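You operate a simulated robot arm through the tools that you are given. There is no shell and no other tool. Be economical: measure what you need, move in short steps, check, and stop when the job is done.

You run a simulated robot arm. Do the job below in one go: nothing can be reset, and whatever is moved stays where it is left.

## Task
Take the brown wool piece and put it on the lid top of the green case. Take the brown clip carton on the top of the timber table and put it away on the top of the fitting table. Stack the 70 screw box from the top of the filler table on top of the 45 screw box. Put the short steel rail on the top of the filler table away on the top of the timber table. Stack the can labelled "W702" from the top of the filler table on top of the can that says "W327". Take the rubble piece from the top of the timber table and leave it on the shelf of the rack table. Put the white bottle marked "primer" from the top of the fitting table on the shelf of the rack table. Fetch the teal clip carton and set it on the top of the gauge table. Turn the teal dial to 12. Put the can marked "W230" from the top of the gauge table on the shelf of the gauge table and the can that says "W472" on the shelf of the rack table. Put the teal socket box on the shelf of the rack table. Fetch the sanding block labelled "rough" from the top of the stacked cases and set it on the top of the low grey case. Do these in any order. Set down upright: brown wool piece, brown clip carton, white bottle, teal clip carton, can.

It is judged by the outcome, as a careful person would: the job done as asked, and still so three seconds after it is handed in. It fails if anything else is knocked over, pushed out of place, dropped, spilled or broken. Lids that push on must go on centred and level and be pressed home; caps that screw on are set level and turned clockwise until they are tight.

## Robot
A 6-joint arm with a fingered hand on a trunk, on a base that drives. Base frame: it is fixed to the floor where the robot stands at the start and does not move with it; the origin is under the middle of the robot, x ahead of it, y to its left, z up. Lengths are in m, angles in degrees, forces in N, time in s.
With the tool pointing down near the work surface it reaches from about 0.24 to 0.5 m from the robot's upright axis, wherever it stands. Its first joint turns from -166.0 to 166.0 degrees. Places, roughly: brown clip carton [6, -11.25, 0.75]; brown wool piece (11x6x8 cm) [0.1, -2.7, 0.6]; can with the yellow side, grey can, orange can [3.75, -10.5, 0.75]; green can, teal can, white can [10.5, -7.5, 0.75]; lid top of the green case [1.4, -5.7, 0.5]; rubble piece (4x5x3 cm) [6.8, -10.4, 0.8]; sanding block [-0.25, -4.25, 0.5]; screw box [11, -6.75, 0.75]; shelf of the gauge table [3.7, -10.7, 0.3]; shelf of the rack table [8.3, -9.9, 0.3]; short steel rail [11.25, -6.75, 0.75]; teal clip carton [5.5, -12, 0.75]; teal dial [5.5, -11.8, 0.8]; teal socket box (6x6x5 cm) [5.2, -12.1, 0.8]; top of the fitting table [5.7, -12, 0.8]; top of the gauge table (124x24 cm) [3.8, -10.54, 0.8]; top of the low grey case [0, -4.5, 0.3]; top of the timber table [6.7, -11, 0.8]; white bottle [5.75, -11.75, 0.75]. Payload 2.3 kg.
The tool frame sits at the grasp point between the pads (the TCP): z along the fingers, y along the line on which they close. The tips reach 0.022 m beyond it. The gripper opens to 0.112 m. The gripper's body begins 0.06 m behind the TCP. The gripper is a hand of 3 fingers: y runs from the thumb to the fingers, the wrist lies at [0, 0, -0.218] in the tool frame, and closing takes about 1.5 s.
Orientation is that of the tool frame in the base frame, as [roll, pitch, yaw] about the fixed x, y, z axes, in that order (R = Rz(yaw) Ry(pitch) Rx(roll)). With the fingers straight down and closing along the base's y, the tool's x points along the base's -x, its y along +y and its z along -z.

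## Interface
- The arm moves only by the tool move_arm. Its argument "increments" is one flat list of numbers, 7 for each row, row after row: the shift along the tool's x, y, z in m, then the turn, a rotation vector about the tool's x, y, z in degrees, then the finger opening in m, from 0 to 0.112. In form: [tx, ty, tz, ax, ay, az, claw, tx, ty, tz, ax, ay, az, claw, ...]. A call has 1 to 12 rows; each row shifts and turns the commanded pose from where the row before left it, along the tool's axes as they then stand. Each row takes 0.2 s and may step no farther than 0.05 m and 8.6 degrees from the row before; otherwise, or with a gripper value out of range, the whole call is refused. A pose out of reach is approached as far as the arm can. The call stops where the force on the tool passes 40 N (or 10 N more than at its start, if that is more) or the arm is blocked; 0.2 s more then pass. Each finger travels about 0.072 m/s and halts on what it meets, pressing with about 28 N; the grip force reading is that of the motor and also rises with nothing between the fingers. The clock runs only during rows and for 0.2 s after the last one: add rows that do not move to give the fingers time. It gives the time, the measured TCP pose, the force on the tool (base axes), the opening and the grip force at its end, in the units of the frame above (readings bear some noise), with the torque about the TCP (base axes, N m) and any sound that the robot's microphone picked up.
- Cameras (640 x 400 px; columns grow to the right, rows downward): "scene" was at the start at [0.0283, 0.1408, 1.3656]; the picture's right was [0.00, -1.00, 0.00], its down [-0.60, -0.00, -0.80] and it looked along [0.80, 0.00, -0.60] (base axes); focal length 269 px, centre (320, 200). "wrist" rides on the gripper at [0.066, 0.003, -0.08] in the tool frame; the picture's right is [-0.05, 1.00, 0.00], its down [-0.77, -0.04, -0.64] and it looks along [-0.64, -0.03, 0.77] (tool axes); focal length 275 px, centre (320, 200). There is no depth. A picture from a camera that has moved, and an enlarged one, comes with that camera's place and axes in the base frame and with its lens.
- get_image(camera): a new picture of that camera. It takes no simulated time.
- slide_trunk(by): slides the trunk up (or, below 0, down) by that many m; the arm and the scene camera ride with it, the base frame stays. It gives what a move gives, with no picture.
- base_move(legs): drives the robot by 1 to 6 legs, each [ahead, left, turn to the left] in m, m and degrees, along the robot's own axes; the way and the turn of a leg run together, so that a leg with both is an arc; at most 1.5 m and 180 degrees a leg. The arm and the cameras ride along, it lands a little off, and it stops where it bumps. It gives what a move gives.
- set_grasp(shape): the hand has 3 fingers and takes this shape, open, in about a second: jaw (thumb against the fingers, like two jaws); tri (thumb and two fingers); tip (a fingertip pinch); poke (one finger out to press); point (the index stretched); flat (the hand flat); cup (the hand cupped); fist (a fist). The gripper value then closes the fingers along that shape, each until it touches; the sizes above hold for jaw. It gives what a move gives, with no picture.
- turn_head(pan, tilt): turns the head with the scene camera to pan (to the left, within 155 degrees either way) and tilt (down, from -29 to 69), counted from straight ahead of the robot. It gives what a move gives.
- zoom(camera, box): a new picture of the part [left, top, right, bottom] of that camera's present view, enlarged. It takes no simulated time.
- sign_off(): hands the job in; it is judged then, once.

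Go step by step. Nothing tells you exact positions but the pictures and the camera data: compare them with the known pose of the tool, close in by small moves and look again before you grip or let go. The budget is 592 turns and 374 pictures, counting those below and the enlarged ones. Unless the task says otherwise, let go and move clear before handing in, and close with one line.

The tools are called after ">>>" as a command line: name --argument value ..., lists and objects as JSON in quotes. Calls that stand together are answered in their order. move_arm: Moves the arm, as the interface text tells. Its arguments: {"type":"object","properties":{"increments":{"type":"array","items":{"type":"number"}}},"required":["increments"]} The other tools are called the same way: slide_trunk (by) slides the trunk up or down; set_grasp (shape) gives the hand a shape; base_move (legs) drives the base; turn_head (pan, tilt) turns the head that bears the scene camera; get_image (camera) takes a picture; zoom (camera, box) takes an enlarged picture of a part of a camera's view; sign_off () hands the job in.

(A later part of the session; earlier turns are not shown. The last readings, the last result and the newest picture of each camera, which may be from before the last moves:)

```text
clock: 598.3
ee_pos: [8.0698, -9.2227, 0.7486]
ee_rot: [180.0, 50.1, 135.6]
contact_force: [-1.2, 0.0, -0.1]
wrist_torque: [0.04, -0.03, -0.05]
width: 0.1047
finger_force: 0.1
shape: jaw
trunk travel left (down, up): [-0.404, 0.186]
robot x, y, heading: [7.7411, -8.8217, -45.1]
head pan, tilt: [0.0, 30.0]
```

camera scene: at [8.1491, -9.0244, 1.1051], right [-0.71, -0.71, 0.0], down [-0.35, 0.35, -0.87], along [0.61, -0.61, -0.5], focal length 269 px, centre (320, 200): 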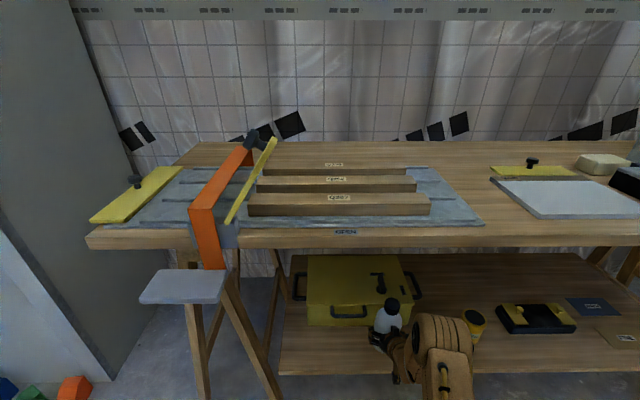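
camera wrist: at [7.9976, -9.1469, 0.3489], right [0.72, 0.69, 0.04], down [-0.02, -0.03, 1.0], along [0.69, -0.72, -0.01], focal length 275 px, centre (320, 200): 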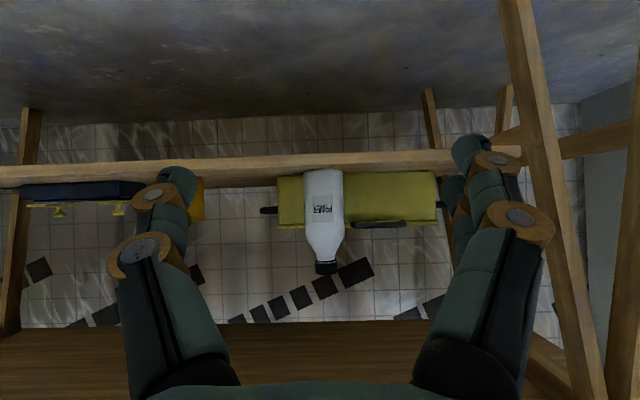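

Primer bottle stands on the shelf. Next the rubble piece at the timber table's left front. I back off and sidestep right.

>>> base_move --legs '[[-0.35, 0, 0], [0, -1.4, 0], [0, -0.36, 0]]'

>>> slide_trunk --by 0.13

>>> get_image --camera "wrist"

>>> get_image --camera "scene"

```text
clock: 609.1
ee_pos: [6.5681, -10.2225, 0.7482]
ee_rot: [180.0, 50.1, 135.1]
contact_force: [-0.4, 0.1, 0.8]
wrist_torque: [0.04, -0.01, -0.01]
width: 0.1046
finger_force: 0.1
shape: jaw
trunk travel left (down, up): [-0.404, 0.186]
robot x, y, heading: [6.2436, -9.8165, -45.4]
head pan, tilt: [0.0, 30.0]
```

```text
clock: 610.7
ee_pos: [6.5673, -10.2222, 0.8785]
ee_rot: [-179.9, 50.1, 135.2]
contact_force: [-0.1, 0.2, 0.2]
wrist_torque: [0.0, 0.02, -0.05]
width: 0.1047
finger_force: 0.1
shape: jaw
trunk travel left (down, up): [-0.534, 0.056]
robot x, y, heading: [6.2429, -9.8179, -45.4]
head pan, tilt: [0.0, 30.0]
```

```text
156 pictures are left
camera wrist: at [6.4947, -10.1464, 0.8788], right [0.72, 0.69, 0.04], down [-0.02, -0.03, 1.0], along [0.69, -0.73, -0.01], focal length 275 px, centre (320, 200)
```

wrist: 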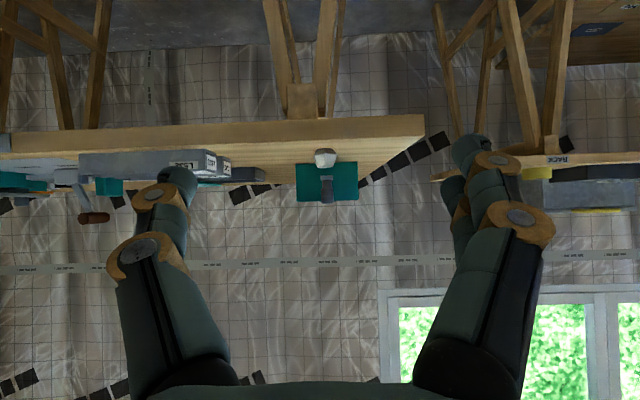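

```text
155 pictures are left
camera scene: at [6.3652, -9.7397, 1.6351], right [-0.71, -0.7, 0.0], down [-0.35, 0.36, -0.87], along [0.61, -0.62, -0.5], focal length 269 px, centre (320, 200)
```

scene: 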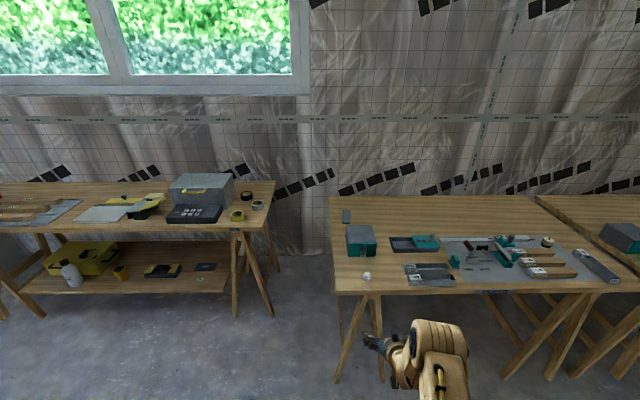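

>>> slide_trunk --by -0.045

>>> base_move --legs '[[0.2, 0.013, 0]]'

>>> get_image --camera "wrist"

```text
clock: 611.6
ee_pos: [6.5673, -10.2227, 0.8341]
ee_rot: [180.0, 50.2, 135.3]
contact_force: [0.4, 0.0, -0.4]
wrist_torque: [-0.03, 0.04, -0.01]
width: 0.1049
finger_force: 0.1
shape: jaw
trunk travel left (down, up): [-0.489, 0.101]
robot x, y, heading: [6.2454, -9.8136, -45.4]
head pan, tilt: [0.0, 30.0]
```

```text
clock: 613.2
ee_pos: [6.7167, -10.3543, 0.8332]
ee_rot: [-180.0, 50.1, 135.3]
contact_force: [0.7, -0.1, 0.2]
wrist_torque: [-0.04, 0.01, -0.03]
width: 0.1049
finger_force: 0.0
shape: jaw
trunk travel left (down, up): [-0.489, 0.101]
robot x, y, heading: [6.3929, -9.9478, -45.2]
head pan, tilt: [0.0, 30.0]
```

```text
154 pictures are left
camera wrist: at [6.6443, -10.2784, 0.8336], right [0.72, 0.69, 0.04], down [-0.02, -0.03, 1.0], along [0.69, -0.72, -0.01], focal length 275 px, centre (320, 200)
```

wrist: 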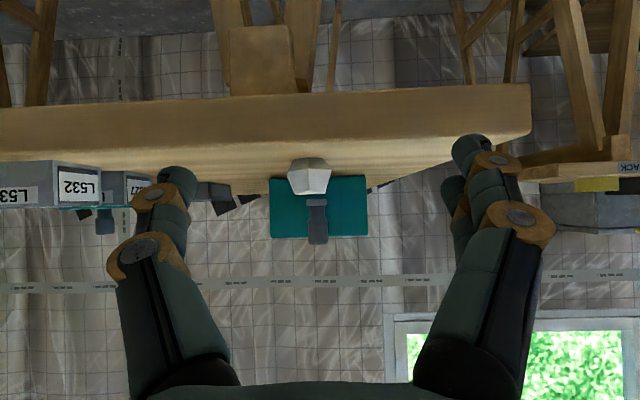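

>>> slide_trunk --by -0.008

>>> base_move --legs '[[0.105, -0.005, 0]]'

>>> get_image --camera "wrist"

```text
clock: 613.7
ee_pos: [6.7161, -10.3534, 0.8255]
ee_rot: [-180.0, 50.1, 135.3]
contact_force: [-0.2, -1.2, 0.0]
wrist_torque: [-0.02, 0.0, 0.0]
width: 0.105
finger_force: 0.1
shape: jaw
trunk travel left (down, up): [-0.481, 0.109]
robot x, y, heading: [6.3916, -9.9478, -45.0]
head pan, tilt: [0.0, 30.0]
```

```text
clock: 614.9
ee_pos: [6.7866, -10.4322, 0.8239]
ee_rot: [180.0, 50.1, 135.3]
contact_force: [0.7, -0.7, -0.4]
wrist_torque: [-0.03, -0.03, 0.03]
width: 0.105
finger_force: 0.1
shape: jaw
trunk travel left (down, up): [-0.481, 0.109]
robot x, y, heading: [6.4626, -10.0243, -45.2]
head pan, tilt: [0.0, 30.0]
```

```text
153 pictures are left
camera wrist: at [6.7151, -10.3569, 0.8254], right [0.72, 0.69, 0.04], down [-0.02, -0.03, 1.0], along [0.69, -0.72, -0.01], focal length 275 px, centre (320, 200)
```

wrist: 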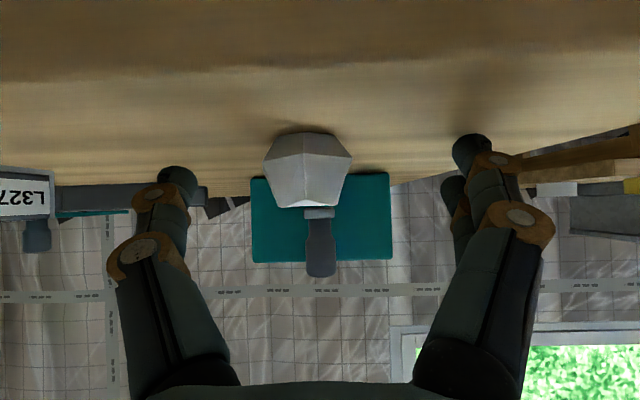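

>>> move_arm --increments '[0, 0, 0, 0, 0, 0, 0.08, 0, 0, 0, 0, 0, 0, 0.06, 0, 0, 0, 0, 0, 0, 0.04, 0, 0, 0, 0, 0, 0, 0.025, 0, 0, 0, 0, 0, 0, 0.025, 0, 0, 0, 0, 0, 0, 0.025]'

>>> slide_trunk --by 0.05

>>> get_image --camera "wrist"

```text
clock: 616.3
ee_pos: [6.7872, -10.4326, 0.8258]
ee_rot: [180.0, 50.1, 135.4]
contact_force: [-0.1, -0.8, 2.6]
wrist_torque: [-0.08, 0.0, 0.05]
width: 0.0228
finger_force: 28.4
shape: jaw
trunk travel left (down, up): [-0.481, 0.109]
robot x, y, heading: [6.4595, -10.028, -45.4]
head pan, tilt: [0.0, 30.0]
```

```text
clock: 617.2
ee_pos: [6.7869, -10.4336, 0.8743]
ee_rot: [-180.0, 50.1, 135.4]
contact_force: [-0.8, 0.4, -0.5]
wrist_torque: [0.0, 0.01, 0.01]
width: 0.0229
finger_force: 28.2
shape: jaw
trunk travel left (down, up): [-0.531, 0.059]
robot x, y, heading: [6.4658, -10.0268, -45.2]
head pan, tilt: [0.0, 30.0]
```

```text
152 pictures are left
camera wrist: at [6.7147, -10.3565, 0.8758], right [0.72, 0.69, 0.04], down [-0.02, -0.03, 1.0], along [0.69, -0.72, -0.01], focal length 275 px, centre (320, 200)
```

wrist: 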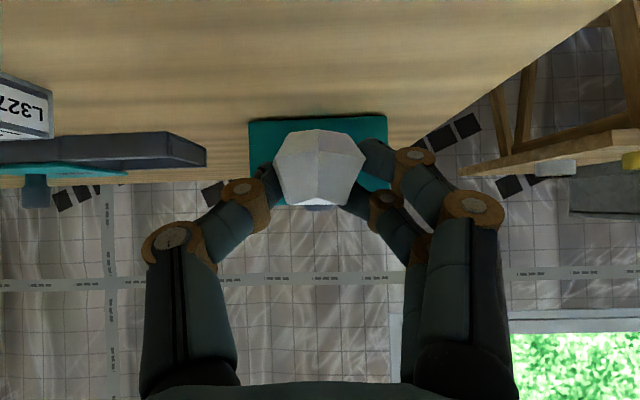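

Rubble lifted. I back off and sidestep to the rack, in front of the tray.

>>> base_move --legs '[[-0.4, 0, 0], [0, 1.25, 0]]'

>>> slide_trunk --by -0.4

>>> slide_trunk --by -0.12

>>> get_image --camera "wrist"

>>> get_image --camera "scene"

```text
clock: 625.6
ee_pos: [7.3951, -9.261, 0.8762]
ee_rot: [-179.9, 50.1, 135.9]
contact_force: [-0.4, -0.7, -0.3]
wrist_torque: [-0.01, 0.01, 0.02]
width: 0.0226
finger_force: 28.1
shape: jaw
trunk travel left (down, up): [-0.531, 0.059]
robot x, y, heading: [7.0682, -8.8601, -44.7]
head pan, tilt: [0.0, 30.0]
```

```text
clock: 629.5
ee_pos: [7.3961, -9.2621, 0.4748]
ee_rot: [180.0, 50.1, 135.9]
contact_force: [0.0, 0.9, -0.4]
wrist_torque: [-0.03, 0.01, 0.0]
width: 0.0227
finger_force: 28.0
shape: jaw
trunk travel left (down, up): [-0.131, 0.459]
robot x, y, heading: [7.0692, -8.862, -44.3]
head pan, tilt: [0.0, 30.0]
```

```text
clock: 631.0
ee_pos: [7.3963, -9.2606, 0.3547]
ee_rot: [-180.0, 50.1, 135.8]
contact_force: [-0.6, 0.8, -0.3]
wrist_torque: [0.0, -0.02, 0.04]
width: 0.0225
finger_force: 27.7
shape: jaw
trunk travel left (down, up): [-0.011, 0.579]
robot x, y, heading: [7.0694, -8.861, -44.6]
head pan, tilt: [0.0, 30.0]
```

```text
151 pictures are left
camera wrist: at [7.3232, -9.1861, 0.3558], right [0.72, 0.7, 0.04], down [-0.02, -0.03, 1.0], along [0.7, -0.72, -0.01], focal length 275 px, centre (320, 200)
```

wrist: 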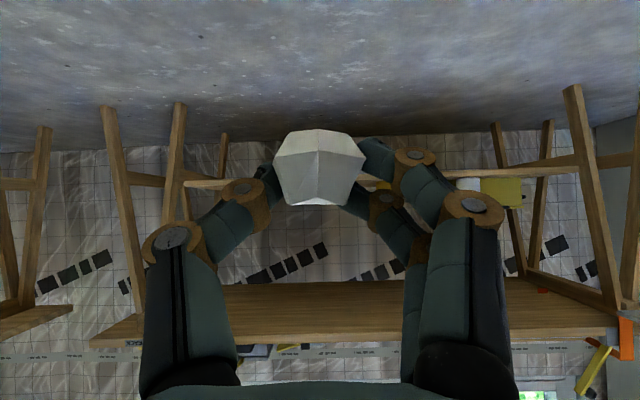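

```text
150 pictures are left
camera scene: at [7.1893, -8.7808, 1.1122], right [-0.7, -0.71, 0.0], down [-0.36, 0.35, -0.87], along [0.62, -0.61, -0.5], focal length 269 px, centre (320, 200)
```

scene: 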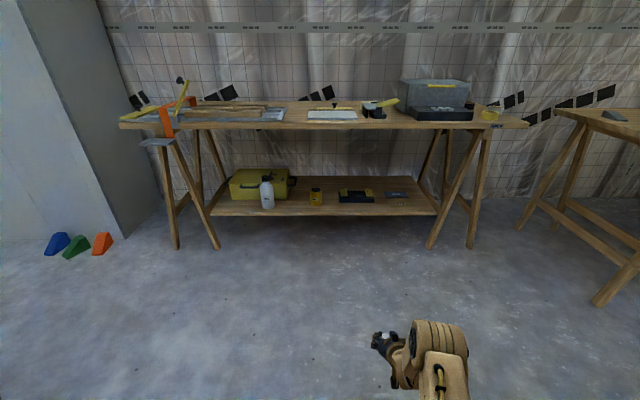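

>>> base_move --legs '[[0.6, 0, 0]]'

>>> get_image --camera "wrist"

>>> get_image --camera "scene"

```text
clock: 634.4
ee_pos: [7.8336, -9.6844, 0.3542]
ee_rot: [-180.0, 50.1, 136.3]
contact_force: [0.8, 0.3, 0.4]
wrist_torque: [-0.04, -0.04, -0.01]
width: 0.0227
finger_force: 28.1
shape: jaw
trunk travel left (down, up): [-0.011, 0.579]
robot x, y, heading: [7.4993, -9.2861, -44.3]
head pan, tilt: [0.0, 30.0]
```

```text
149 pictures are left
camera wrist: at [7.76, -9.6096, 0.3558], right [0.71, 0.7, 0.04], down [-0.02, -0.03, 1.0], along [0.7, -0.71, -0.01], focal length 275 px, centre (320, 200)
```

wrist: 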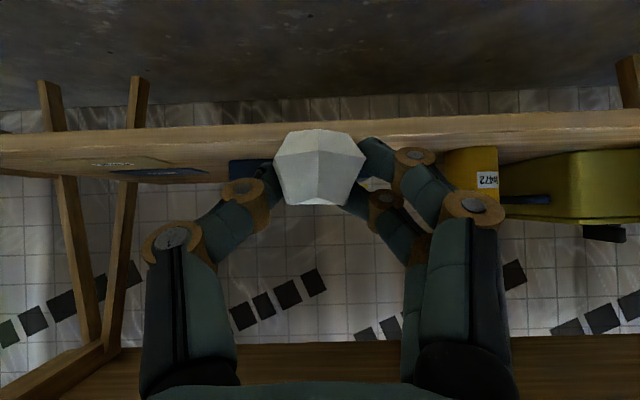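

```text
148 pictures are left
camera scene: at [7.6229, -9.2054, 1.1121], right [-0.7, -0.72, 0.0], down [-0.36, 0.35, -0.87], along [0.62, -0.6, -0.5], focal length 269 px, centre (320, 200)
```

scene: 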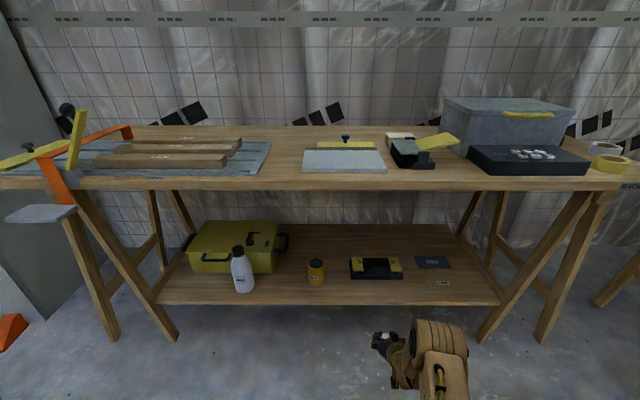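

>>> base_move --legs '[[0.22, 0, 0]]'

>>> get_image --camera "wrist"

>>> zoom --camera "scene" --box '[260, 260, 480, 400]'

```text
clock: 636.1
ee_pos: [7.9914, -9.8378, 0.3551]
ee_rot: [-180.0, 50.2, 136.4]
contact_force: [0.2, -0.3, -0.8]
wrist_torque: [-0.01, 0.0, 0.01]
width: 0.0226
finger_force: 28.1
shape: jaw
trunk travel left (down, up): [-0.011, 0.579]
robot x, y, heading: [7.6605, -9.4376, -44.0]
head pan, tilt: [0.0, 30.0]
```

```text
147 pictures are left
camera wrist: at [7.9179, -9.7637, 0.3558], right [0.71, 0.7, 0.04], down [-0.02, -0.03, 1.0], along [0.7, -0.71, -0.01], focal length 275 px, centre (320, 200)
```

wrist: 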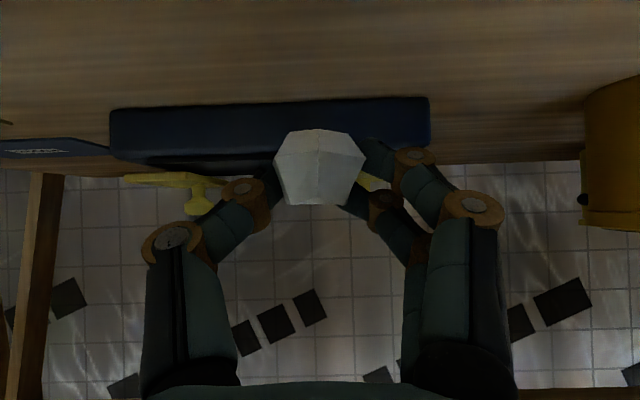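

```text
2.86 times, centred on (370, 330) of scene
camera zoom: at [7.7812, -9.3594, 1.1121], right [-0.7, -0.72, 0.0], down [-0.36, 0.35, -0.87], along [0.62, -0.6, -0.5], focal length 769 px, centre (177, -171)
```

zoom: 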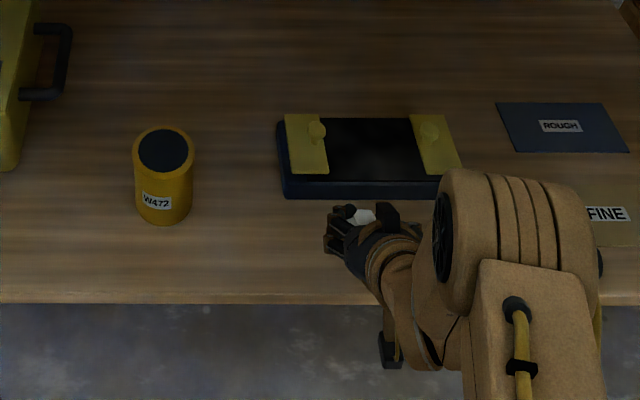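

>>> move_arm --increments '[0.0154, 0, 0.0128, 0, 0, 0, 0.025, 0.0092, 0, 0.0077, 0, 0, 0, 0.025, 0, 0, 0, 0, 0, 0, 0.025]'

>>> move_arm --increments '[0.0031, 0, 0.0026, 0, 0, 0, 0.025]'

>>> move_arm --increments '[0.0031, 0, 0.0026, 0, 0, 0, 0.025]'

>>> get_image --camera "wrist"

```text
clock: 636.9
ee_pos: [7.9919, -9.8387, 0.3229]
ee_rot: [-180.0, 50.1, 136.2]
contact_force: [0.7, 0.2, 0.2]
wrist_torque: [-0.01, 0.02, -0.01]
width: 0.0226
finger_force: 28.5
shape: jaw
trunk travel left (down, up): [-0.011, 0.579]
robot x, y, heading: [7.6601, -9.4401, -44.3]
head pan, tilt: [0.0, 30.0]
```

```text
clock: 637.3
ee_pos: [7.9911, -9.8387, 0.3187]
ee_rot: [-179.9, 50.2, 136.4]
contact_force: [0.3, 0.3, -0.7]
wrist_torque: [-0.01, -0.01, 0.0]
width: 0.0227
finger_force: 28.0
shape: jaw
trunk travel left (down, up): [-0.011, 0.579]
robot x, y, heading: [7.6618, -9.4427, -44.1]
head pan, tilt: [0.0, 30.0]
```

```text
clock: 637.7
ee_pos: [7.9913, -9.8369, 0.3153]
ee_rot: [-179.9, 50.2, 136.3]
contact_force: [0.0, -0.2, 3.8]
wrist_torque: [-0.03, 0.01, 0.01]
width: 0.0225
finger_force: 27.9
shape: jaw
trunk travel left (down, up): [-0.011, 0.579]
robot x, y, heading: [7.6623, -9.4424, -43.8]
head pan, tilt: [0.0, 30.0]
```

```text
145 pictures are left
camera wrist: at [7.9178, -9.7641, 0.3161], right [0.71, 0.7, 0.04], down [-0.02, -0.03, 1.0], along [0.7, -0.71, -0.01], focal length 275 px, centre (320, 200)
```

wrist: 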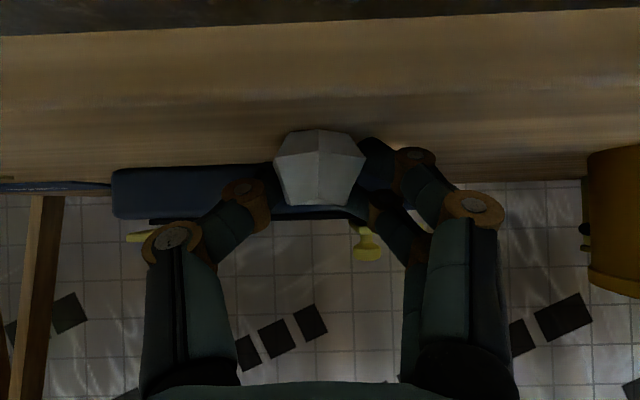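

Contact. I open slowly and back out.

>>> move_arm --increments '[0, 0, 0, 0, 0, 0, 0.03, 0, 0, 0, 0, 0, 0, 0.045, 0, 0, 0, 0, 0, 0, 0.06, 0, 0, 0, 0, 0, 0, 0.08, 0, 0, 0, 0, 0, 0, 0.08]'

>>> get_image --camera "wrist"

>>> base_move --legs '[[-0.4, 0, 0]]'

>>> get_image --camera "scene"

```text
clock: 638.9
ee_pos: [7.9919, -9.838, 0.315]
ee_rot: [-180.0, 50.1, 136.2]
contact_force: [0.5, 0.0, 0.6]
wrist_torque: [-0.01, -0.02, -0.02]
width: 0.0797
finger_force: 0.1
shape: jaw
trunk travel left (down, up): [-0.011, 0.579]
robot x, y, heading: [7.6602, -9.4393, -44.1]
head pan, tilt: [0.0, 30.0]
```

```text
144 pictures are left
camera wrist: at [7.9177, -9.7639, 0.3157], right [0.71, 0.7, 0.04], down [-0.02, -0.03, 1.0], along [0.7, -0.71, -0.01], focal length 275 px, centre (320, 200)
```

wrist: 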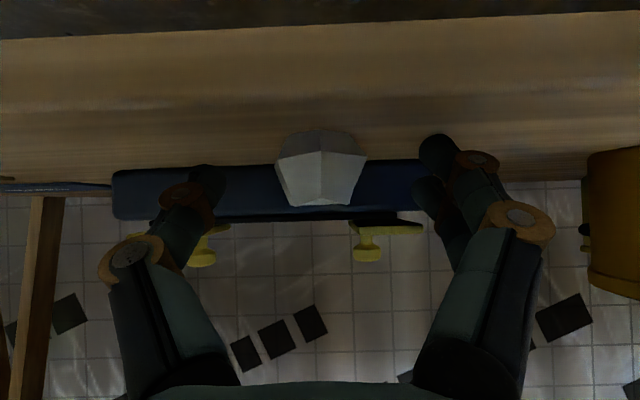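

```text
clock: 641.4
ee_pos: [7.7066, -9.5608, 0.3143]
ee_rot: [179.9, 50.1, 136.2]
contact_force: [-0.5, -0.8, -0.5]
wrist_torque: [0.0, 0.03, 0.02]
width: 0.0798
finger_force: 0.1
shape: jaw
trunk travel left (down, up): [-0.011, 0.579]
robot x, y, heading: [7.3741, -9.1581, -44.2]
head pan, tilt: [0.0, 30.0]
```

```text
143 pictures are left
camera scene: at [7.4963, -9.0817, 1.1121], right [-0.7, -0.72, 0.0], down [-0.36, 0.35, -0.87], along [0.62, -0.6, -0.5], focal length 269 px, centre (320, 200)
```

scene: 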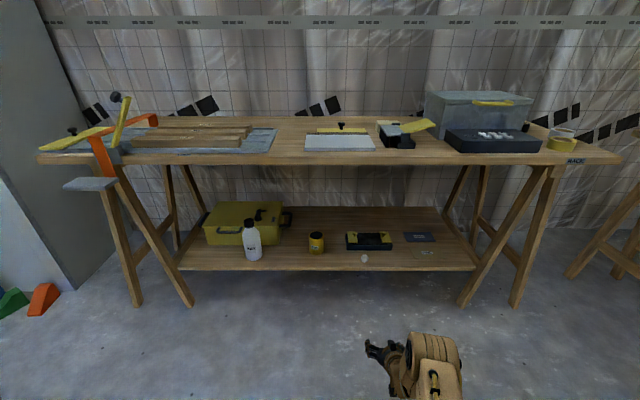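

Rubble is on the shelf. Next the fitting table's right part: I raise the trunk and sidestep right.

>>> slide_trunk --by 0.4

>>> base_move --legs '[[-0.38, 0, 0], [0, -1.5, 0], [0, -1.3, 0]]'

>>> slide_trunk --by 0.17

>>> turn_head --pan 0 --tilt 35

>>> get_image --camera "scene"

```text
clock: 645.2
ee_pos: [7.7061, -9.5624, 0.7153]
ee_rot: [180.0, 50.2, 136.2]
contact_force: [-0.1, 0.2, -0.5]
wrist_torque: [-0.01, 0.02, 0.0]
width: 0.0796
finger_force: 0.1
shape: jaw
trunk travel left (down, up): [-0.411, 0.179]
robot x, y, heading: [7.3755, -9.1613, -44.2]
head pan, tilt: [0.0, 30.0]
```

```text
clock: 660.8
ee_pos: [5.4857, -11.3171, 0.7155]
ee_rot: [180.0, 50.1, 136.4]
contact_force: [0.1, -0.9, -0.7]
wrist_torque: [0.0, -0.03, 0.0]
width: 0.0795
finger_force: 0.1
shape: jaw
trunk travel left (down, up): [-0.411, 0.179]
robot x, y, heading: [5.1496, -10.9165, -44.0]
head pan, tilt: [0.0, 30.0]
```

```text
clock: 662.7
ee_pos: [5.4856, -11.3166, 0.8857]
ee_rot: [180.0, 50.0, 136.5]
contact_force: [0.1, 0.5, -0.2]
wrist_torque: [0.0, -0.03, 0.0]
width: 0.0797
finger_force: 0.0
shape: jaw
trunk travel left (down, up): [-0.581, 0.009]
robot x, y, heading: [5.1579, -10.9153, -43.8]
head pan, tilt: [0.0, 30.0]
```

```text
clock: 663.4
ee_pos: [5.4852, -11.3188, 0.8857]
ee_rot: [-179.9, 50.1, 136.5]
contact_force: [0.4, 0.7, -0.2]
wrist_torque: [-0.02, -0.02, -0.01]
width: 0.0797
finger_force: 0.1
shape: jaw
trunk travel left (down, up): [-0.581, 0.009]
robot x, y, heading: [5.1511, -10.9205, -44.0]
head pan, tilt: [0.0, 35.0]
```

```text
142 pictures are left
camera scene: at [5.2724, -10.837, 1.6744], right [-0.7, -0.72, 0.0], down [-0.41, 0.4, -0.82], along [0.59, -0.57, -0.57], focal length 269 px, centre (320, 200)
```

scene: 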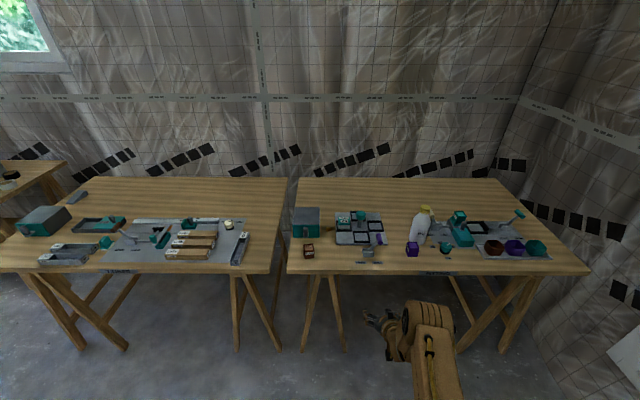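

>>> base_move --legs '[[0, -0.42, -1]]'

>>> zoom --camera "scene" --box '[260, 180, 480, 300]'

>>> get_image --camera "wrist"

```text
clock: 665.9
ee_pos: [5.1859, -11.6199, 0.8857]
ee_rot: [-179.9, 50.1, 135.4]
contact_force: [-0.4, 0.2, 0.1]
wrist_torque: [0.01, 0.01, -0.02]
width: 0.0794
finger_force: 0.0
shape: jaw
trunk travel left (down, up): [-0.581, 0.009]
robot x, y, heading: [4.8613, -11.2148, -44.8]
head pan, tilt: [0.0, 35.0]
```

```text
2.91 times, centred on (370, 240) of scene
camera zoom: at [4.9802, -11.1374, 1.6744], right [-0.71, -0.71, 0.0], down [-0.41, 0.41, -0.82], along [0.58, -0.58, -0.57], focal length 783 px, centre (174, 84)
```

zoom: 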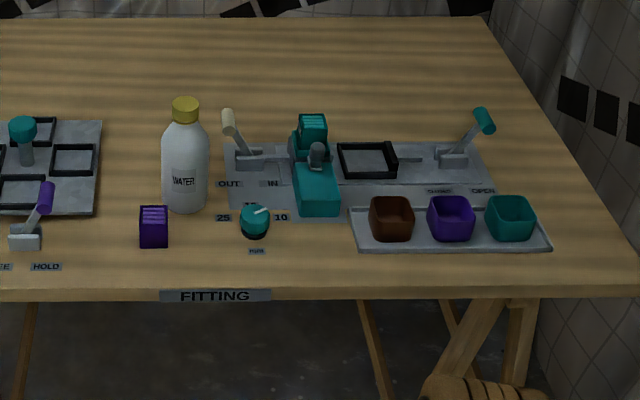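

```text
140 pictures are left
camera wrist: at [5.113, -11.5452, 0.8856], right [0.72, 0.69, 0.04], down [-0.02, -0.03, 1.0], along [0.69, -0.72, -0.01], focal length 275 px, centre (320, 200)
```

wrist: 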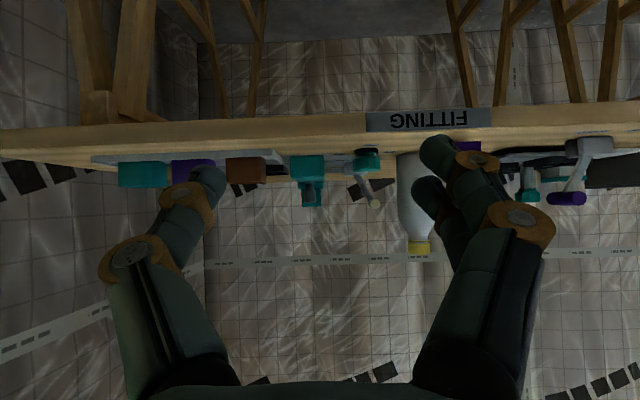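

>>> zoom --camera "scene" --box '[315, 205, 375, 265]'

>>> zoom --camera "scene" --box '[325, 200, 415, 260]'

```text
6.67 times, centred on (345, 235) of scene
camera zoom: at [4.9802, -11.1374, 1.6744], right [-0.71, -0.71, 0.0], down [-0.41, 0.41, -0.82], along [0.58, -0.58, -0.57], focal length 1794 px, centre (153, -33)
```

zoom: 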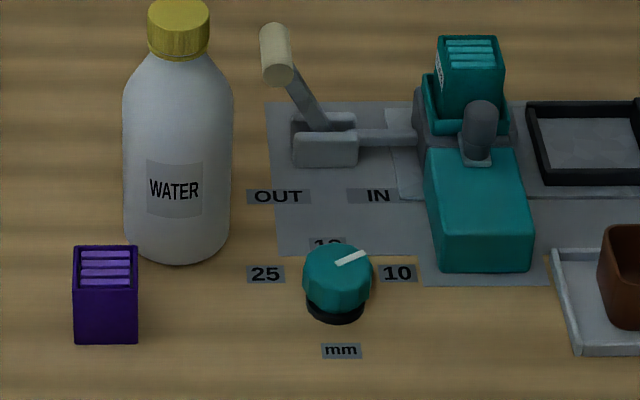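

```text
6.67 times, centred on (370, 230) of scene
camera zoom: at [4.9802, -11.1374, 1.6744], right [-0.71, -0.71, 0.0], down [-0.41, 0.41, -0.82], along [0.58, -0.58, -0.57], focal length 1794 px, centre (-13, 0)
```

zoom: 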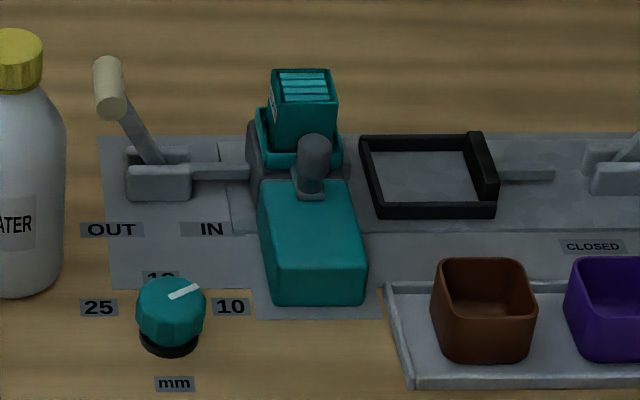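

The bins on the tray are the socket boxes (teal one at right), the teal clip carton sits in a teal holder, and the dial (marks 25/12/10) points between 12 and 10. First the dial: I set the hand vertical.

>>> move_arm --increments '[-0.012, 0, -0.033, 0, 0, 0, 0.08, -0.012, 0, -0.033, 0, 0, 0, 0.08, -0.012, 0, -0.033, 0, 0, 0, 0.08, -0.012, 0, -0.033, 0, 0, 0, 0.08, 0, 0, 0, 0, 8.35, 0, 0.08, 0, 0, 0, 0, 8.35, 0, 0.08, 0, 0, 0, 0, 8.35, 0, 0.08, 0, 0, 0, 0, 8.35, 0, 0.08, 0, 0, 0, 0, 8.35, 0, 0.08, 0, 0, 0, 0, 8.35, 0, 0.08, 0, 0, 0, 0, 0, 0, 0.08]'

>>> slide_trunk --by -0.15

```text
clock: 668.3
ee_pos: [5.1387, -11.5661, 1.0061]
ee_rot: [178.9, 3.0, 135.9]
contact_force: [-0.7, 0.1, 1.1]
wrist_torque: [0.0, 0.01, -0.02]
width: 0.0798
finger_force: 0.0
shape: jaw
out of reach, approached as far as the arm can: row 7, 8, 9
trunk travel left (down, up): [-0.581, 0.009]
robot x, y, heading: [4.8591, -11.217, -45.0]
head pan, tilt: [0.0, 35.0]
```

```text
clock: 670.1
ee_pos: [5.1386, -11.5664, 0.8566]
ee_rot: [178.8, 3.2, 136.1]
contact_force: [-0.5, 0.2, 0.3]
wrist_torque: [0.0, 0.0, 0.0]
width: 0.0798
finger_force: 0.0
shape: jaw
trunk travel left (down, up): [-0.431, 0.159]
robot x, y, heading: [4.8612, -11.2149, -45.1]
head pan, tilt: [0.0, 35.0]
```

>>> move_arm --increments '[0, 0, -0.04, 1.2, 3.2, 0, 0.07, 0, 0, -0.04, 0, 0, 7.75, 0.07, 0, 0, -0.03, 0, 0, 7.75, 0.065, 0, 0, 0, 0, 0, 7.75, 0.065, 0, 0, 0, 0, 0, 7.75, 0.065, 0, 0, 0, 0, 0, 0, 0.065]'

>>> base_move --legs '[[0.43, 0, 0]]'

>>> get_image --camera "wrist"

>>> get_image --camera "scene"

```text
clock: 671.5
ee_pos: [5.1368, -11.5659, 0.9662]
ee_rot: [-180.0, -0.1, 104.9]
contact_force: [-1.1, 0.3, -0.7]
wrist_torque: [0.0, -0.03, 0.0]
width: 0.0655
finger_force: 0.0
shape: jaw
trunk travel left (down, up): [-0.431, 0.159]
robot x, y, heading: [4.8568, -11.22, -45.0]
head pan, tilt: [0.0, 35.0]
```

```text
clock: 674.1
ee_pos: [5.4409, -11.8701, 0.9653]
ee_rot: [-180.0, -0.1, 105.1]
contact_force: [-0.7, 0.3, 0.7]
wrist_torque: [-0.01, -0.02, 0.03]
width: 0.0655
finger_force: 0.1
shape: jaw
trunk travel left (down, up): [-0.431, 0.159]
robot x, y, heading: [5.1632, -11.5207, -45.0]
head pan, tilt: [0.0, 35.0]
```

```text
137 pictures are left
camera wrist: at [5.4263, -11.8056, 1.0464], right [0.98, 0.21, 0.0], down [0.17, -0.75, 0.63], along [0.14, -0.62, -0.77], focal length 275 px, centre (320, 200)
```

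wrist: 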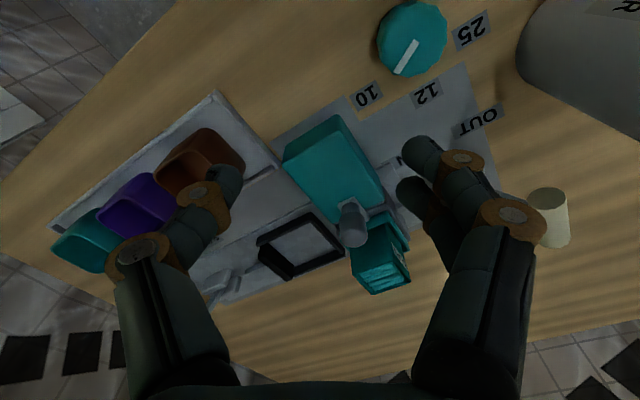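

```text
136 pictures are left
camera scene: at [5.2853, -11.442, 1.5243], right [-0.71, -0.71, 0.0], down [-0.41, 0.41, -0.82], along [0.58, -0.58, -0.57], focal length 269 px, centre (320, 200)
```

scene: 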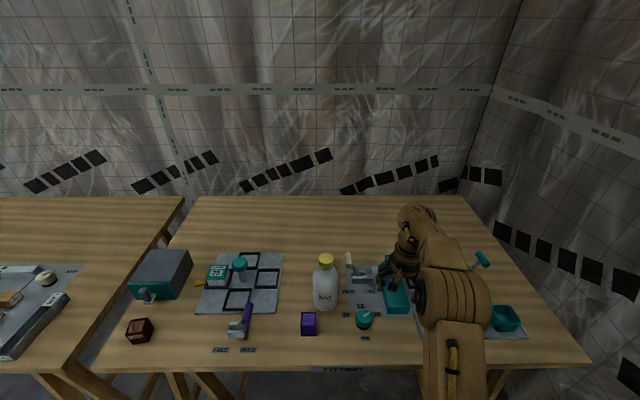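

>>> move_arm --increments '[0.0142, 0.0318, 0, 0, 0, 0, 0.065, 0.0142, 0.0318, 0, 0, 0, 0, 0.065, 0, 0, 0, 0, 0, 0, 0.065]'

>>> slide_trunk --by -0.06

>>> get_image --camera "wrist"

```text
clock: 674.9
ee_pos: [5.4952, -11.8263, 0.9644]
ee_rot: [-180.0, -0.1, 105.1]
contact_force: [0.1, 0.2, 0.0]
wrist_torque: [-0.03, -0.03, 0.03]
width: 0.0655
finger_force: 0.2
shape: jaw
trunk travel left (down, up): [-0.431, 0.159]
robot x, y, heading: [5.1669, -11.5226, -45.0]
head pan, tilt: [0.0, 35.0]
```

```text
clock: 675.9
ee_pos: [5.4944, -11.8258, 0.9053]
ee_rot: [180.0, -0.2, 105.0]
contact_force: [0.5, -0.3, -0.6]
wrist_torque: [0.0, 0.01, 0.01]
width: 0.0654
finger_force: 0.0
shape: jaw
trunk travel left (down, up): [-0.371, 0.219]
robot x, y, heading: [5.1658, -11.524, -45.1]
head pan, tilt: [0.0, 35.0]
```

```text
135 pictures are left
camera wrist: at [5.4794, -11.7617, 0.9855], right [0.98, 0.21, 0.0], down [0.17, -0.75, 0.64], along [0.14, -0.62, -0.77], focal length 275 px, centre (320, 200)
```

wrist: 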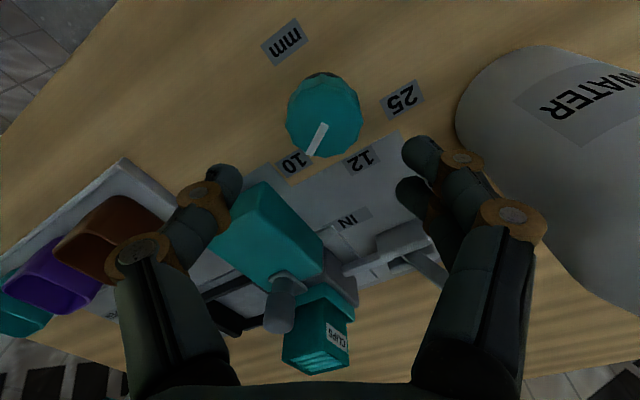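

>>> slide_trunk --by -0.055

>>> get_image --camera "wrist"

```text
clock: 676.9
ee_pos: [5.4939, -11.826, 0.8503]
ee_rot: [-180.0, -0.1, 105.0]
contact_force: [-0.7, 0.6, 0.0]
wrist_torque: [-0.01, 0.02, 0.04]
width: 0.0656
finger_force: 0.0
shape: jaw
trunk travel left (down, up): [-0.316, 0.274]
robot x, y, heading: [5.1661, -11.5203, -45.1]
head pan, tilt: [0.0, 35.0]
```

```text
134 pictures are left
camera wrist: at [5.4794, -11.7617, 0.9305], right [0.98, 0.21, 0.0], down [0.17, -0.75, 0.64], along [0.14, -0.62, -0.77], focal length 275 px, centre (320, 200)
```

wrist: 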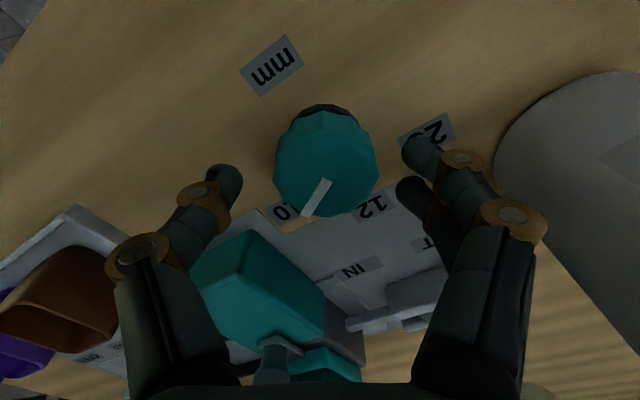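

>>> move_arm --increments '[0.006, 0.0025, 0.012, 0, 0, 0, 0.065, 0, 0, 0, 0, 0, 0, 0.05, 0, 0, 0, 0, 0, 0, 0.035, 0, 0, 0, 0, 0, 0, 0.03, 0, 0, 0, 0, 0, 0, 0.03, 0, 0, 0, 0, 0, 0, 0.03]'

>>> get_image --camera "wrist"

```text
clock: 678.3
ee_pos: [5.4955, -11.8194, 0.8381]
ee_rot: [-179.8, -0.1, 105.0]
contact_force: [-1.6, 5.5, -4.0]
wrist_torque: [0.09, 0.04, 0.03]
width: 0.0341
finger_force: 27.6
shape: jaw
trunk travel left (down, up): [-0.316, 0.274]
robot x, y, heading: [5.1592, -11.5197, -45.1]
head pan, tilt: [0.0, 35.0]
```

```text
133 pictures are left
camera wrist: at [5.4805, -11.7548, 0.9184], right [0.98, 0.21, 0.0], down [0.17, -0.75, 0.64], along [0.14, -0.62, -0.77], focal length 275 px, centre (320, 200)
```

wrist: 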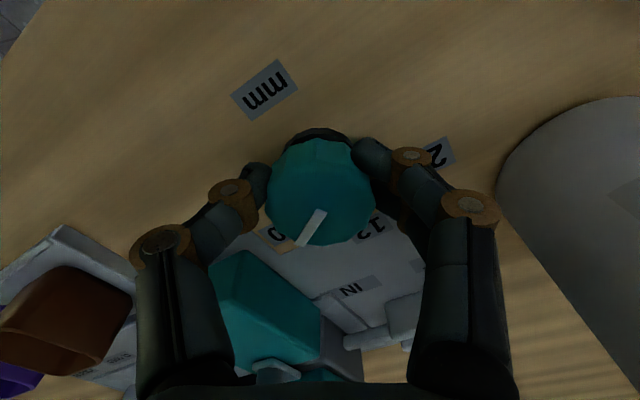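

Grip is a bit behind the dial's centre; I reopen, shift 1 cm forward and regrip.

>>> move_arm --increments '[0, 0, 0, 0, 0, 0, 0.05, 0, 0, 0, 0, 0, 0, 0.065, 0, 0, 0, 0, 0, 0, 0.065, -0.01, 0, 0, 0, 0, 0, 0.065, 0, 0, 0, 0, 0, 0, 0.05, 0, 0, 0, 0, 0, 0, 0.035, 0, 0, 0, 0, 0, 0, 0.03, 0, 0, 0, 0, 0, 0, 0.03]'

>>> get_image --camera "wrist"

```text
clock: 680.1
ee_pos: [5.4975, -11.8299, 0.8384]
ee_rot: [180.0, -0.1, 105.0]
contact_force: [-0.3, -1.4, -1.0]
wrist_torque: [-0.06, -0.01, 0.01]
width: 0.0365
finger_force: 28.5
shape: jaw
trunk travel left (down, up): [-0.316, 0.274]
robot x, y, heading: [5.1636, -11.5224, -45.1]
head pan, tilt: [0.0, 35.0]
```

```text
132 pictures are left
camera wrist: at [5.4831, -11.7651, 0.9183], right [0.98, 0.21, 0.0], down [0.17, -0.75, 0.64], along [0.14, -0.62, -0.77], focal length 275 px, centre (320, 200)
```

wrist: 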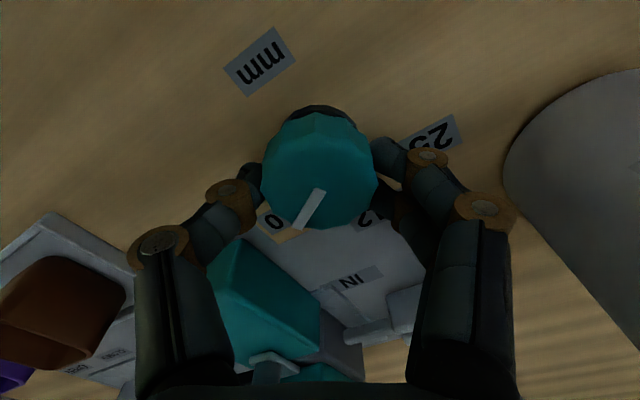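

>>> move_arm --increments '[0, 0, 0, 0, 0, -7.5, 0.025, 0, 0, 0, 0, 0, -7.5, 0.025, 0, 0, 0, 0, 0, -7.5, 0.025, 0, 0, 0, 0, 0, -7.5, 0.025, 0, 0, 0, 0, 0, -7.5, 0.025, 0, 0, 0, 0, 0, -7.5, 0.025, 0, 0, 0, 0, 0, 0, 0.025]'

>>> get_image --camera "wrist"

>>> zoom --camera "scene" --box '[310, 270, 430, 360]'

```text
clock: 681.7
ee_pos: [5.4987, -11.8283, 0.8378]
ee_rot: [-180.0, 0.0, 150.1]
contact_force: [7.4, 2.6, -1.2]
wrist_torque: [0.07, -0.08, -0.03]
width: 0.0361
finger_force: 28.1
shape: jaw
trunk travel left (down, up): [-0.316, 0.274]
robot x, y, heading: [5.1628, -11.5209, -45.0]
head pan, tilt: [0.0, 35.0]
```

```text
131 pictures are left
camera wrist: at [5.4424, -11.7932, 0.9184], right [0.54, 0.84, 0.0], down [0.65, -0.42, 0.63], along [0.53, -0.34, -0.77], focal length 275 px, centre (320, 200)
```

wrist: 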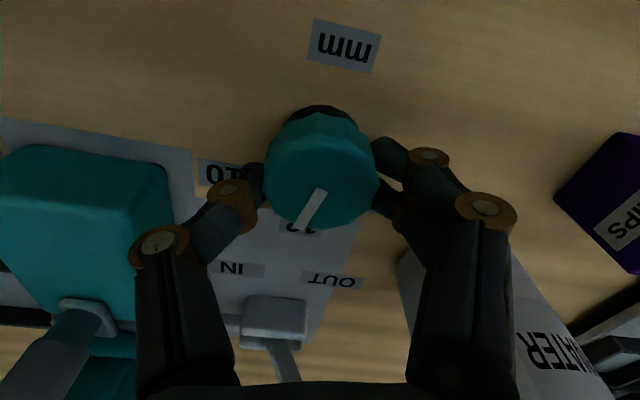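

```text
4.44 times, centred on (370, 315) of scene
camera zoom: at [5.2864, -11.4408, 1.4092], right [-0.71, -0.71, 0.0], down [-0.41, 0.41, -0.82], along [0.58, -0.58, -0.57], focal length 1196 px, centre (98, -311)
```

zoom: 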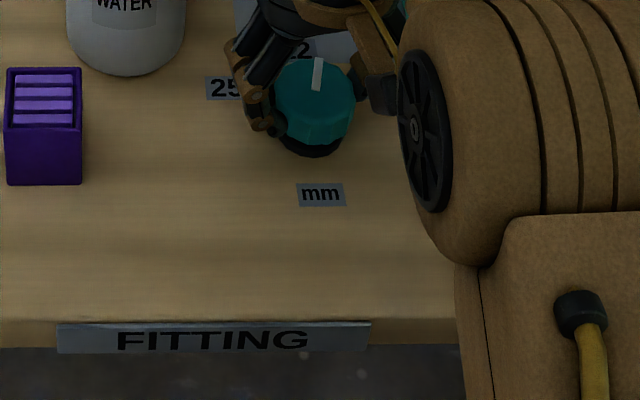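

>>> move_arm --increments '[0, 0, 0, 0, 0, -5.1, 0.025, 0, 0, 0, 0, 0, -5.1, 0.025, 0, 0, 0, 0, 0, 0, 0.025]'

>>> zoom --camera "scene" --box '[320, 270, 400, 330]'

>>> get_image --camera "wrist"

```text
clock: 682.5
ee_pos: [5.4983, -11.8288, 0.8386]
ee_rot: [-180.0, -0.1, 160.3]
contact_force: [7.0, 4.8, -0.7]
wrist_torque: [0.11, -0.09, 0.0]
width: 0.0363
finger_force: 27.8
shape: jaw
trunk travel left (down, up): [-0.316, 0.274]
robot x, y, heading: [5.1653, -11.5177, -45.2]
head pan, tilt: [0.0, 35.0]
```

```text
6.67 times, centred on (360, 300) of scene
camera zoom: at [5.2865, -11.4406, 1.4091], right [-0.71, -0.71, 0.0], down [-0.41, 0.41, -0.82], along [0.58, -0.58, -0.57], focal length 1794 px, centre (53, -467)
```

zoom: 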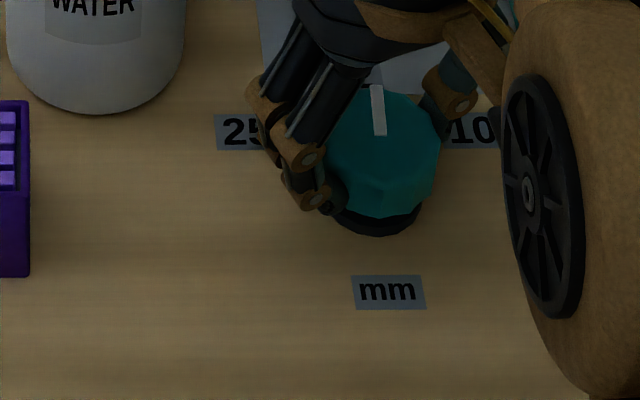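

```text
128 pictures are left
camera wrist: at [5.4371, -11.8034, 0.9184], right [0.38, 0.92, 0.0], down [0.71, -0.29, 0.63], along [0.59, -0.24, -0.77], focal length 275 px, centre (320, 200)
```

wrist: 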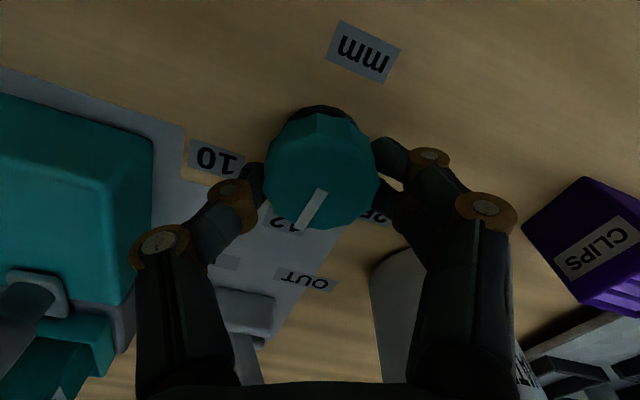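

>>> move_arm --increments '[0, 0, 0, 0, 0, -4, 0.025, 0, 0, 0, 0, 0, 0, 0.025]'

>>> move_arm --increments '[0, 0, 0, 0, 0, 0, 0.04, 0, 0, 0, 0, 0, 0, 0.055, 0, 0, 0, 0, 0, 0, 0.065, 0, 0, 0, 0, 0, 0, 0.065]'

>>> slide_trunk --by 0.14

>>> zoom --camera "scene" --box '[310, 270, 430, 360]'

>>> get_image --camera "wrist"

```text
clock: 683.1
ee_pos: [5.4993, -11.8289, 0.838]
ee_rot: [180.0, 0.0, 164.2]
contact_force: [7.5, 5.0, -0.4]
wrist_torque: [0.1, -0.12, 0.01]
width: 0.0362
finger_force: 27.3
shape: jaw
trunk travel left (down, up): [-0.316, 0.274]
robot x, y, heading: [5.1612, -11.518, -45.1]
head pan, tilt: [0.0, 35.0]
```

```text
clock: 684.1
ee_pos: [5.4981, -11.8296, 0.8377]
ee_rot: [179.9, -0.1, 164.3]
contact_force: [0.3, 0.4, -0.9]
wrist_torque: [-0.02, 0.0, -0.02]
width: 0.0644
finger_force: 0.0
shape: jaw
trunk travel left (down, up): [-0.316, 0.274]
robot x, y, heading: [5.1622, -11.5182, -45.0]
head pan, tilt: [0.0, 35.0]
```

```text
clock: 685.8
ee_pos: [5.4975, -11.8297, 0.9788]
ee_rot: [-179.9, 0.0, 164.1]
contact_force: [-0.6, 0.3, 0.4]
wrist_torque: [0.01, 0.0, 0.01]
width: 0.0642
finger_force: 0.1
shape: jaw
trunk travel left (down, up): [-0.456, 0.134]
robot x, y, heading: [5.1653, -11.5185, -45.0]
head pan, tilt: [0.0, 35.0]
```

```text
4.44 times, centred on (370, 315) of scene
camera zoom: at [5.285, -11.4416, 1.5493], right [-0.71, -0.71, 0.0], down [-0.41, 0.41, -0.82], along [0.58, -0.58, -0.57], focal length 1196 px, centre (98, -311)
```

zoom: 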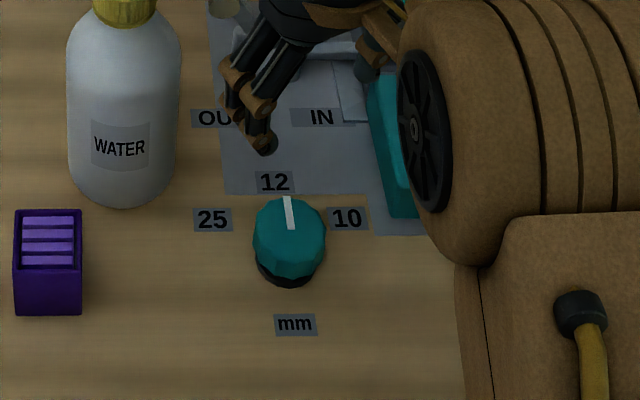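

```text
126 pictures are left
camera wrist: at [5.4345, -11.8084, 1.0585], right [0.32, 0.95, 0.0], down [0.73, -0.24, 0.64], along [0.6, -0.2, -0.77], focal length 275 px, centre (320, 200)
```

wrist: 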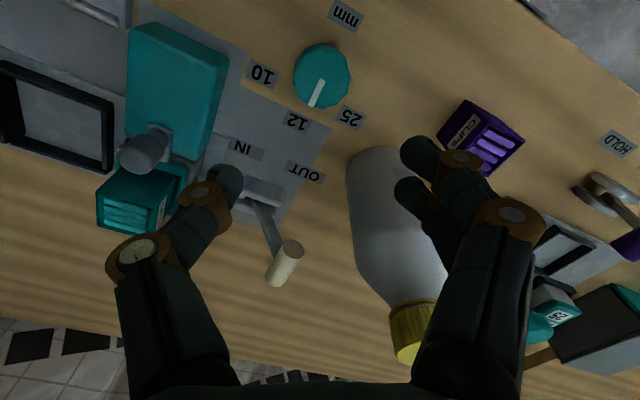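

The dial points to 12. Now I inspect the teal clip carton and its holder with the wrist camera.

>>> move_arm --increments '[0, 0, -0.03, 0, 0, 7.25, 0.08, 0, 0, -0.02, 0, 0, 7.25, 0.08, 0, 0, 0, 0, 0, 7.25, 0.08, 0, 0, 0, 0, 0, 7.25, 0.08, 0, -0.035, 0, 0, 0, 0, 0.08, 0, -0.035, 0, 0, 0, 0, 0.08, 0, 0, 0, 0, 0, 0, 0.08]'

>>> get_image --camera "wrist"

>>> zoom --camera "wrist" --box '[180, 60, 460, 260]'

```text
clock: 687.4
ee_pos: [5.4476, -11.8786, 1.0299]
ee_rot: [-180.0, 0.0, 135.2]
contact_force: [0.5, 0.8, -0.4]
wrist_torque: [0.0, 0.0, -0.03]
width: 0.0797
finger_force: 0.1
shape: jaw
trunk travel left (down, up): [-0.456, 0.134]
robot x, y, heading: [5.1661, -11.5202, -45.1]
head pan, tilt: [0.0, 35.0]
```

```text
125 pictures are left
camera wrist: at [5.4031, -11.8298, 1.1097], right [0.74, 0.68, 0.0], down [0.52, -0.57, 0.64], along [0.43, -0.47, -0.77], focal length 275 px, centre (320, 200)
```

wrist: 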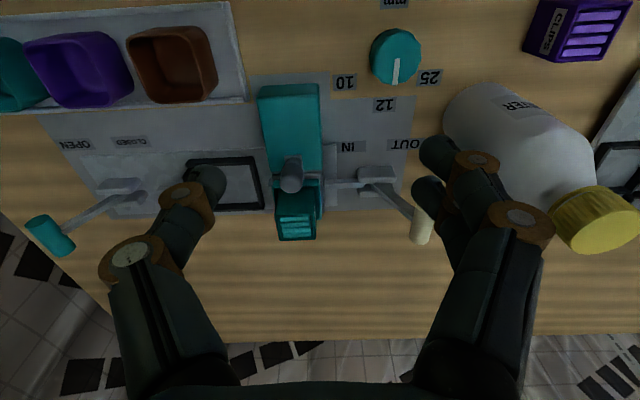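

```text
2.00 times, centred on (320, 160) of wrist
camera zoom: at [5.4031, -11.8298, 1.1097], right [0.74, 0.68, 0.0], down [0.52, -0.57, 0.64], along [0.43, -0.47, -0.77], focal length 551 px, centre (320, 280)
```

zoom: 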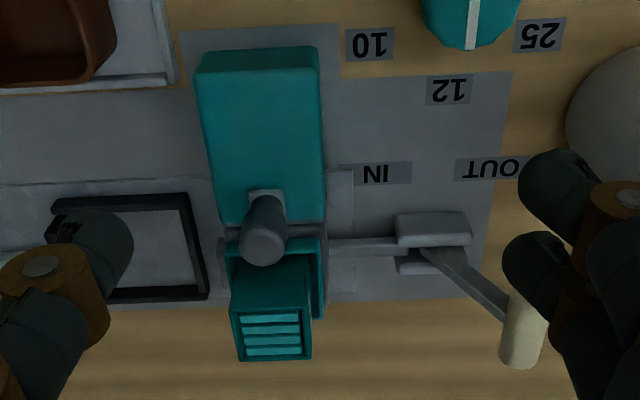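

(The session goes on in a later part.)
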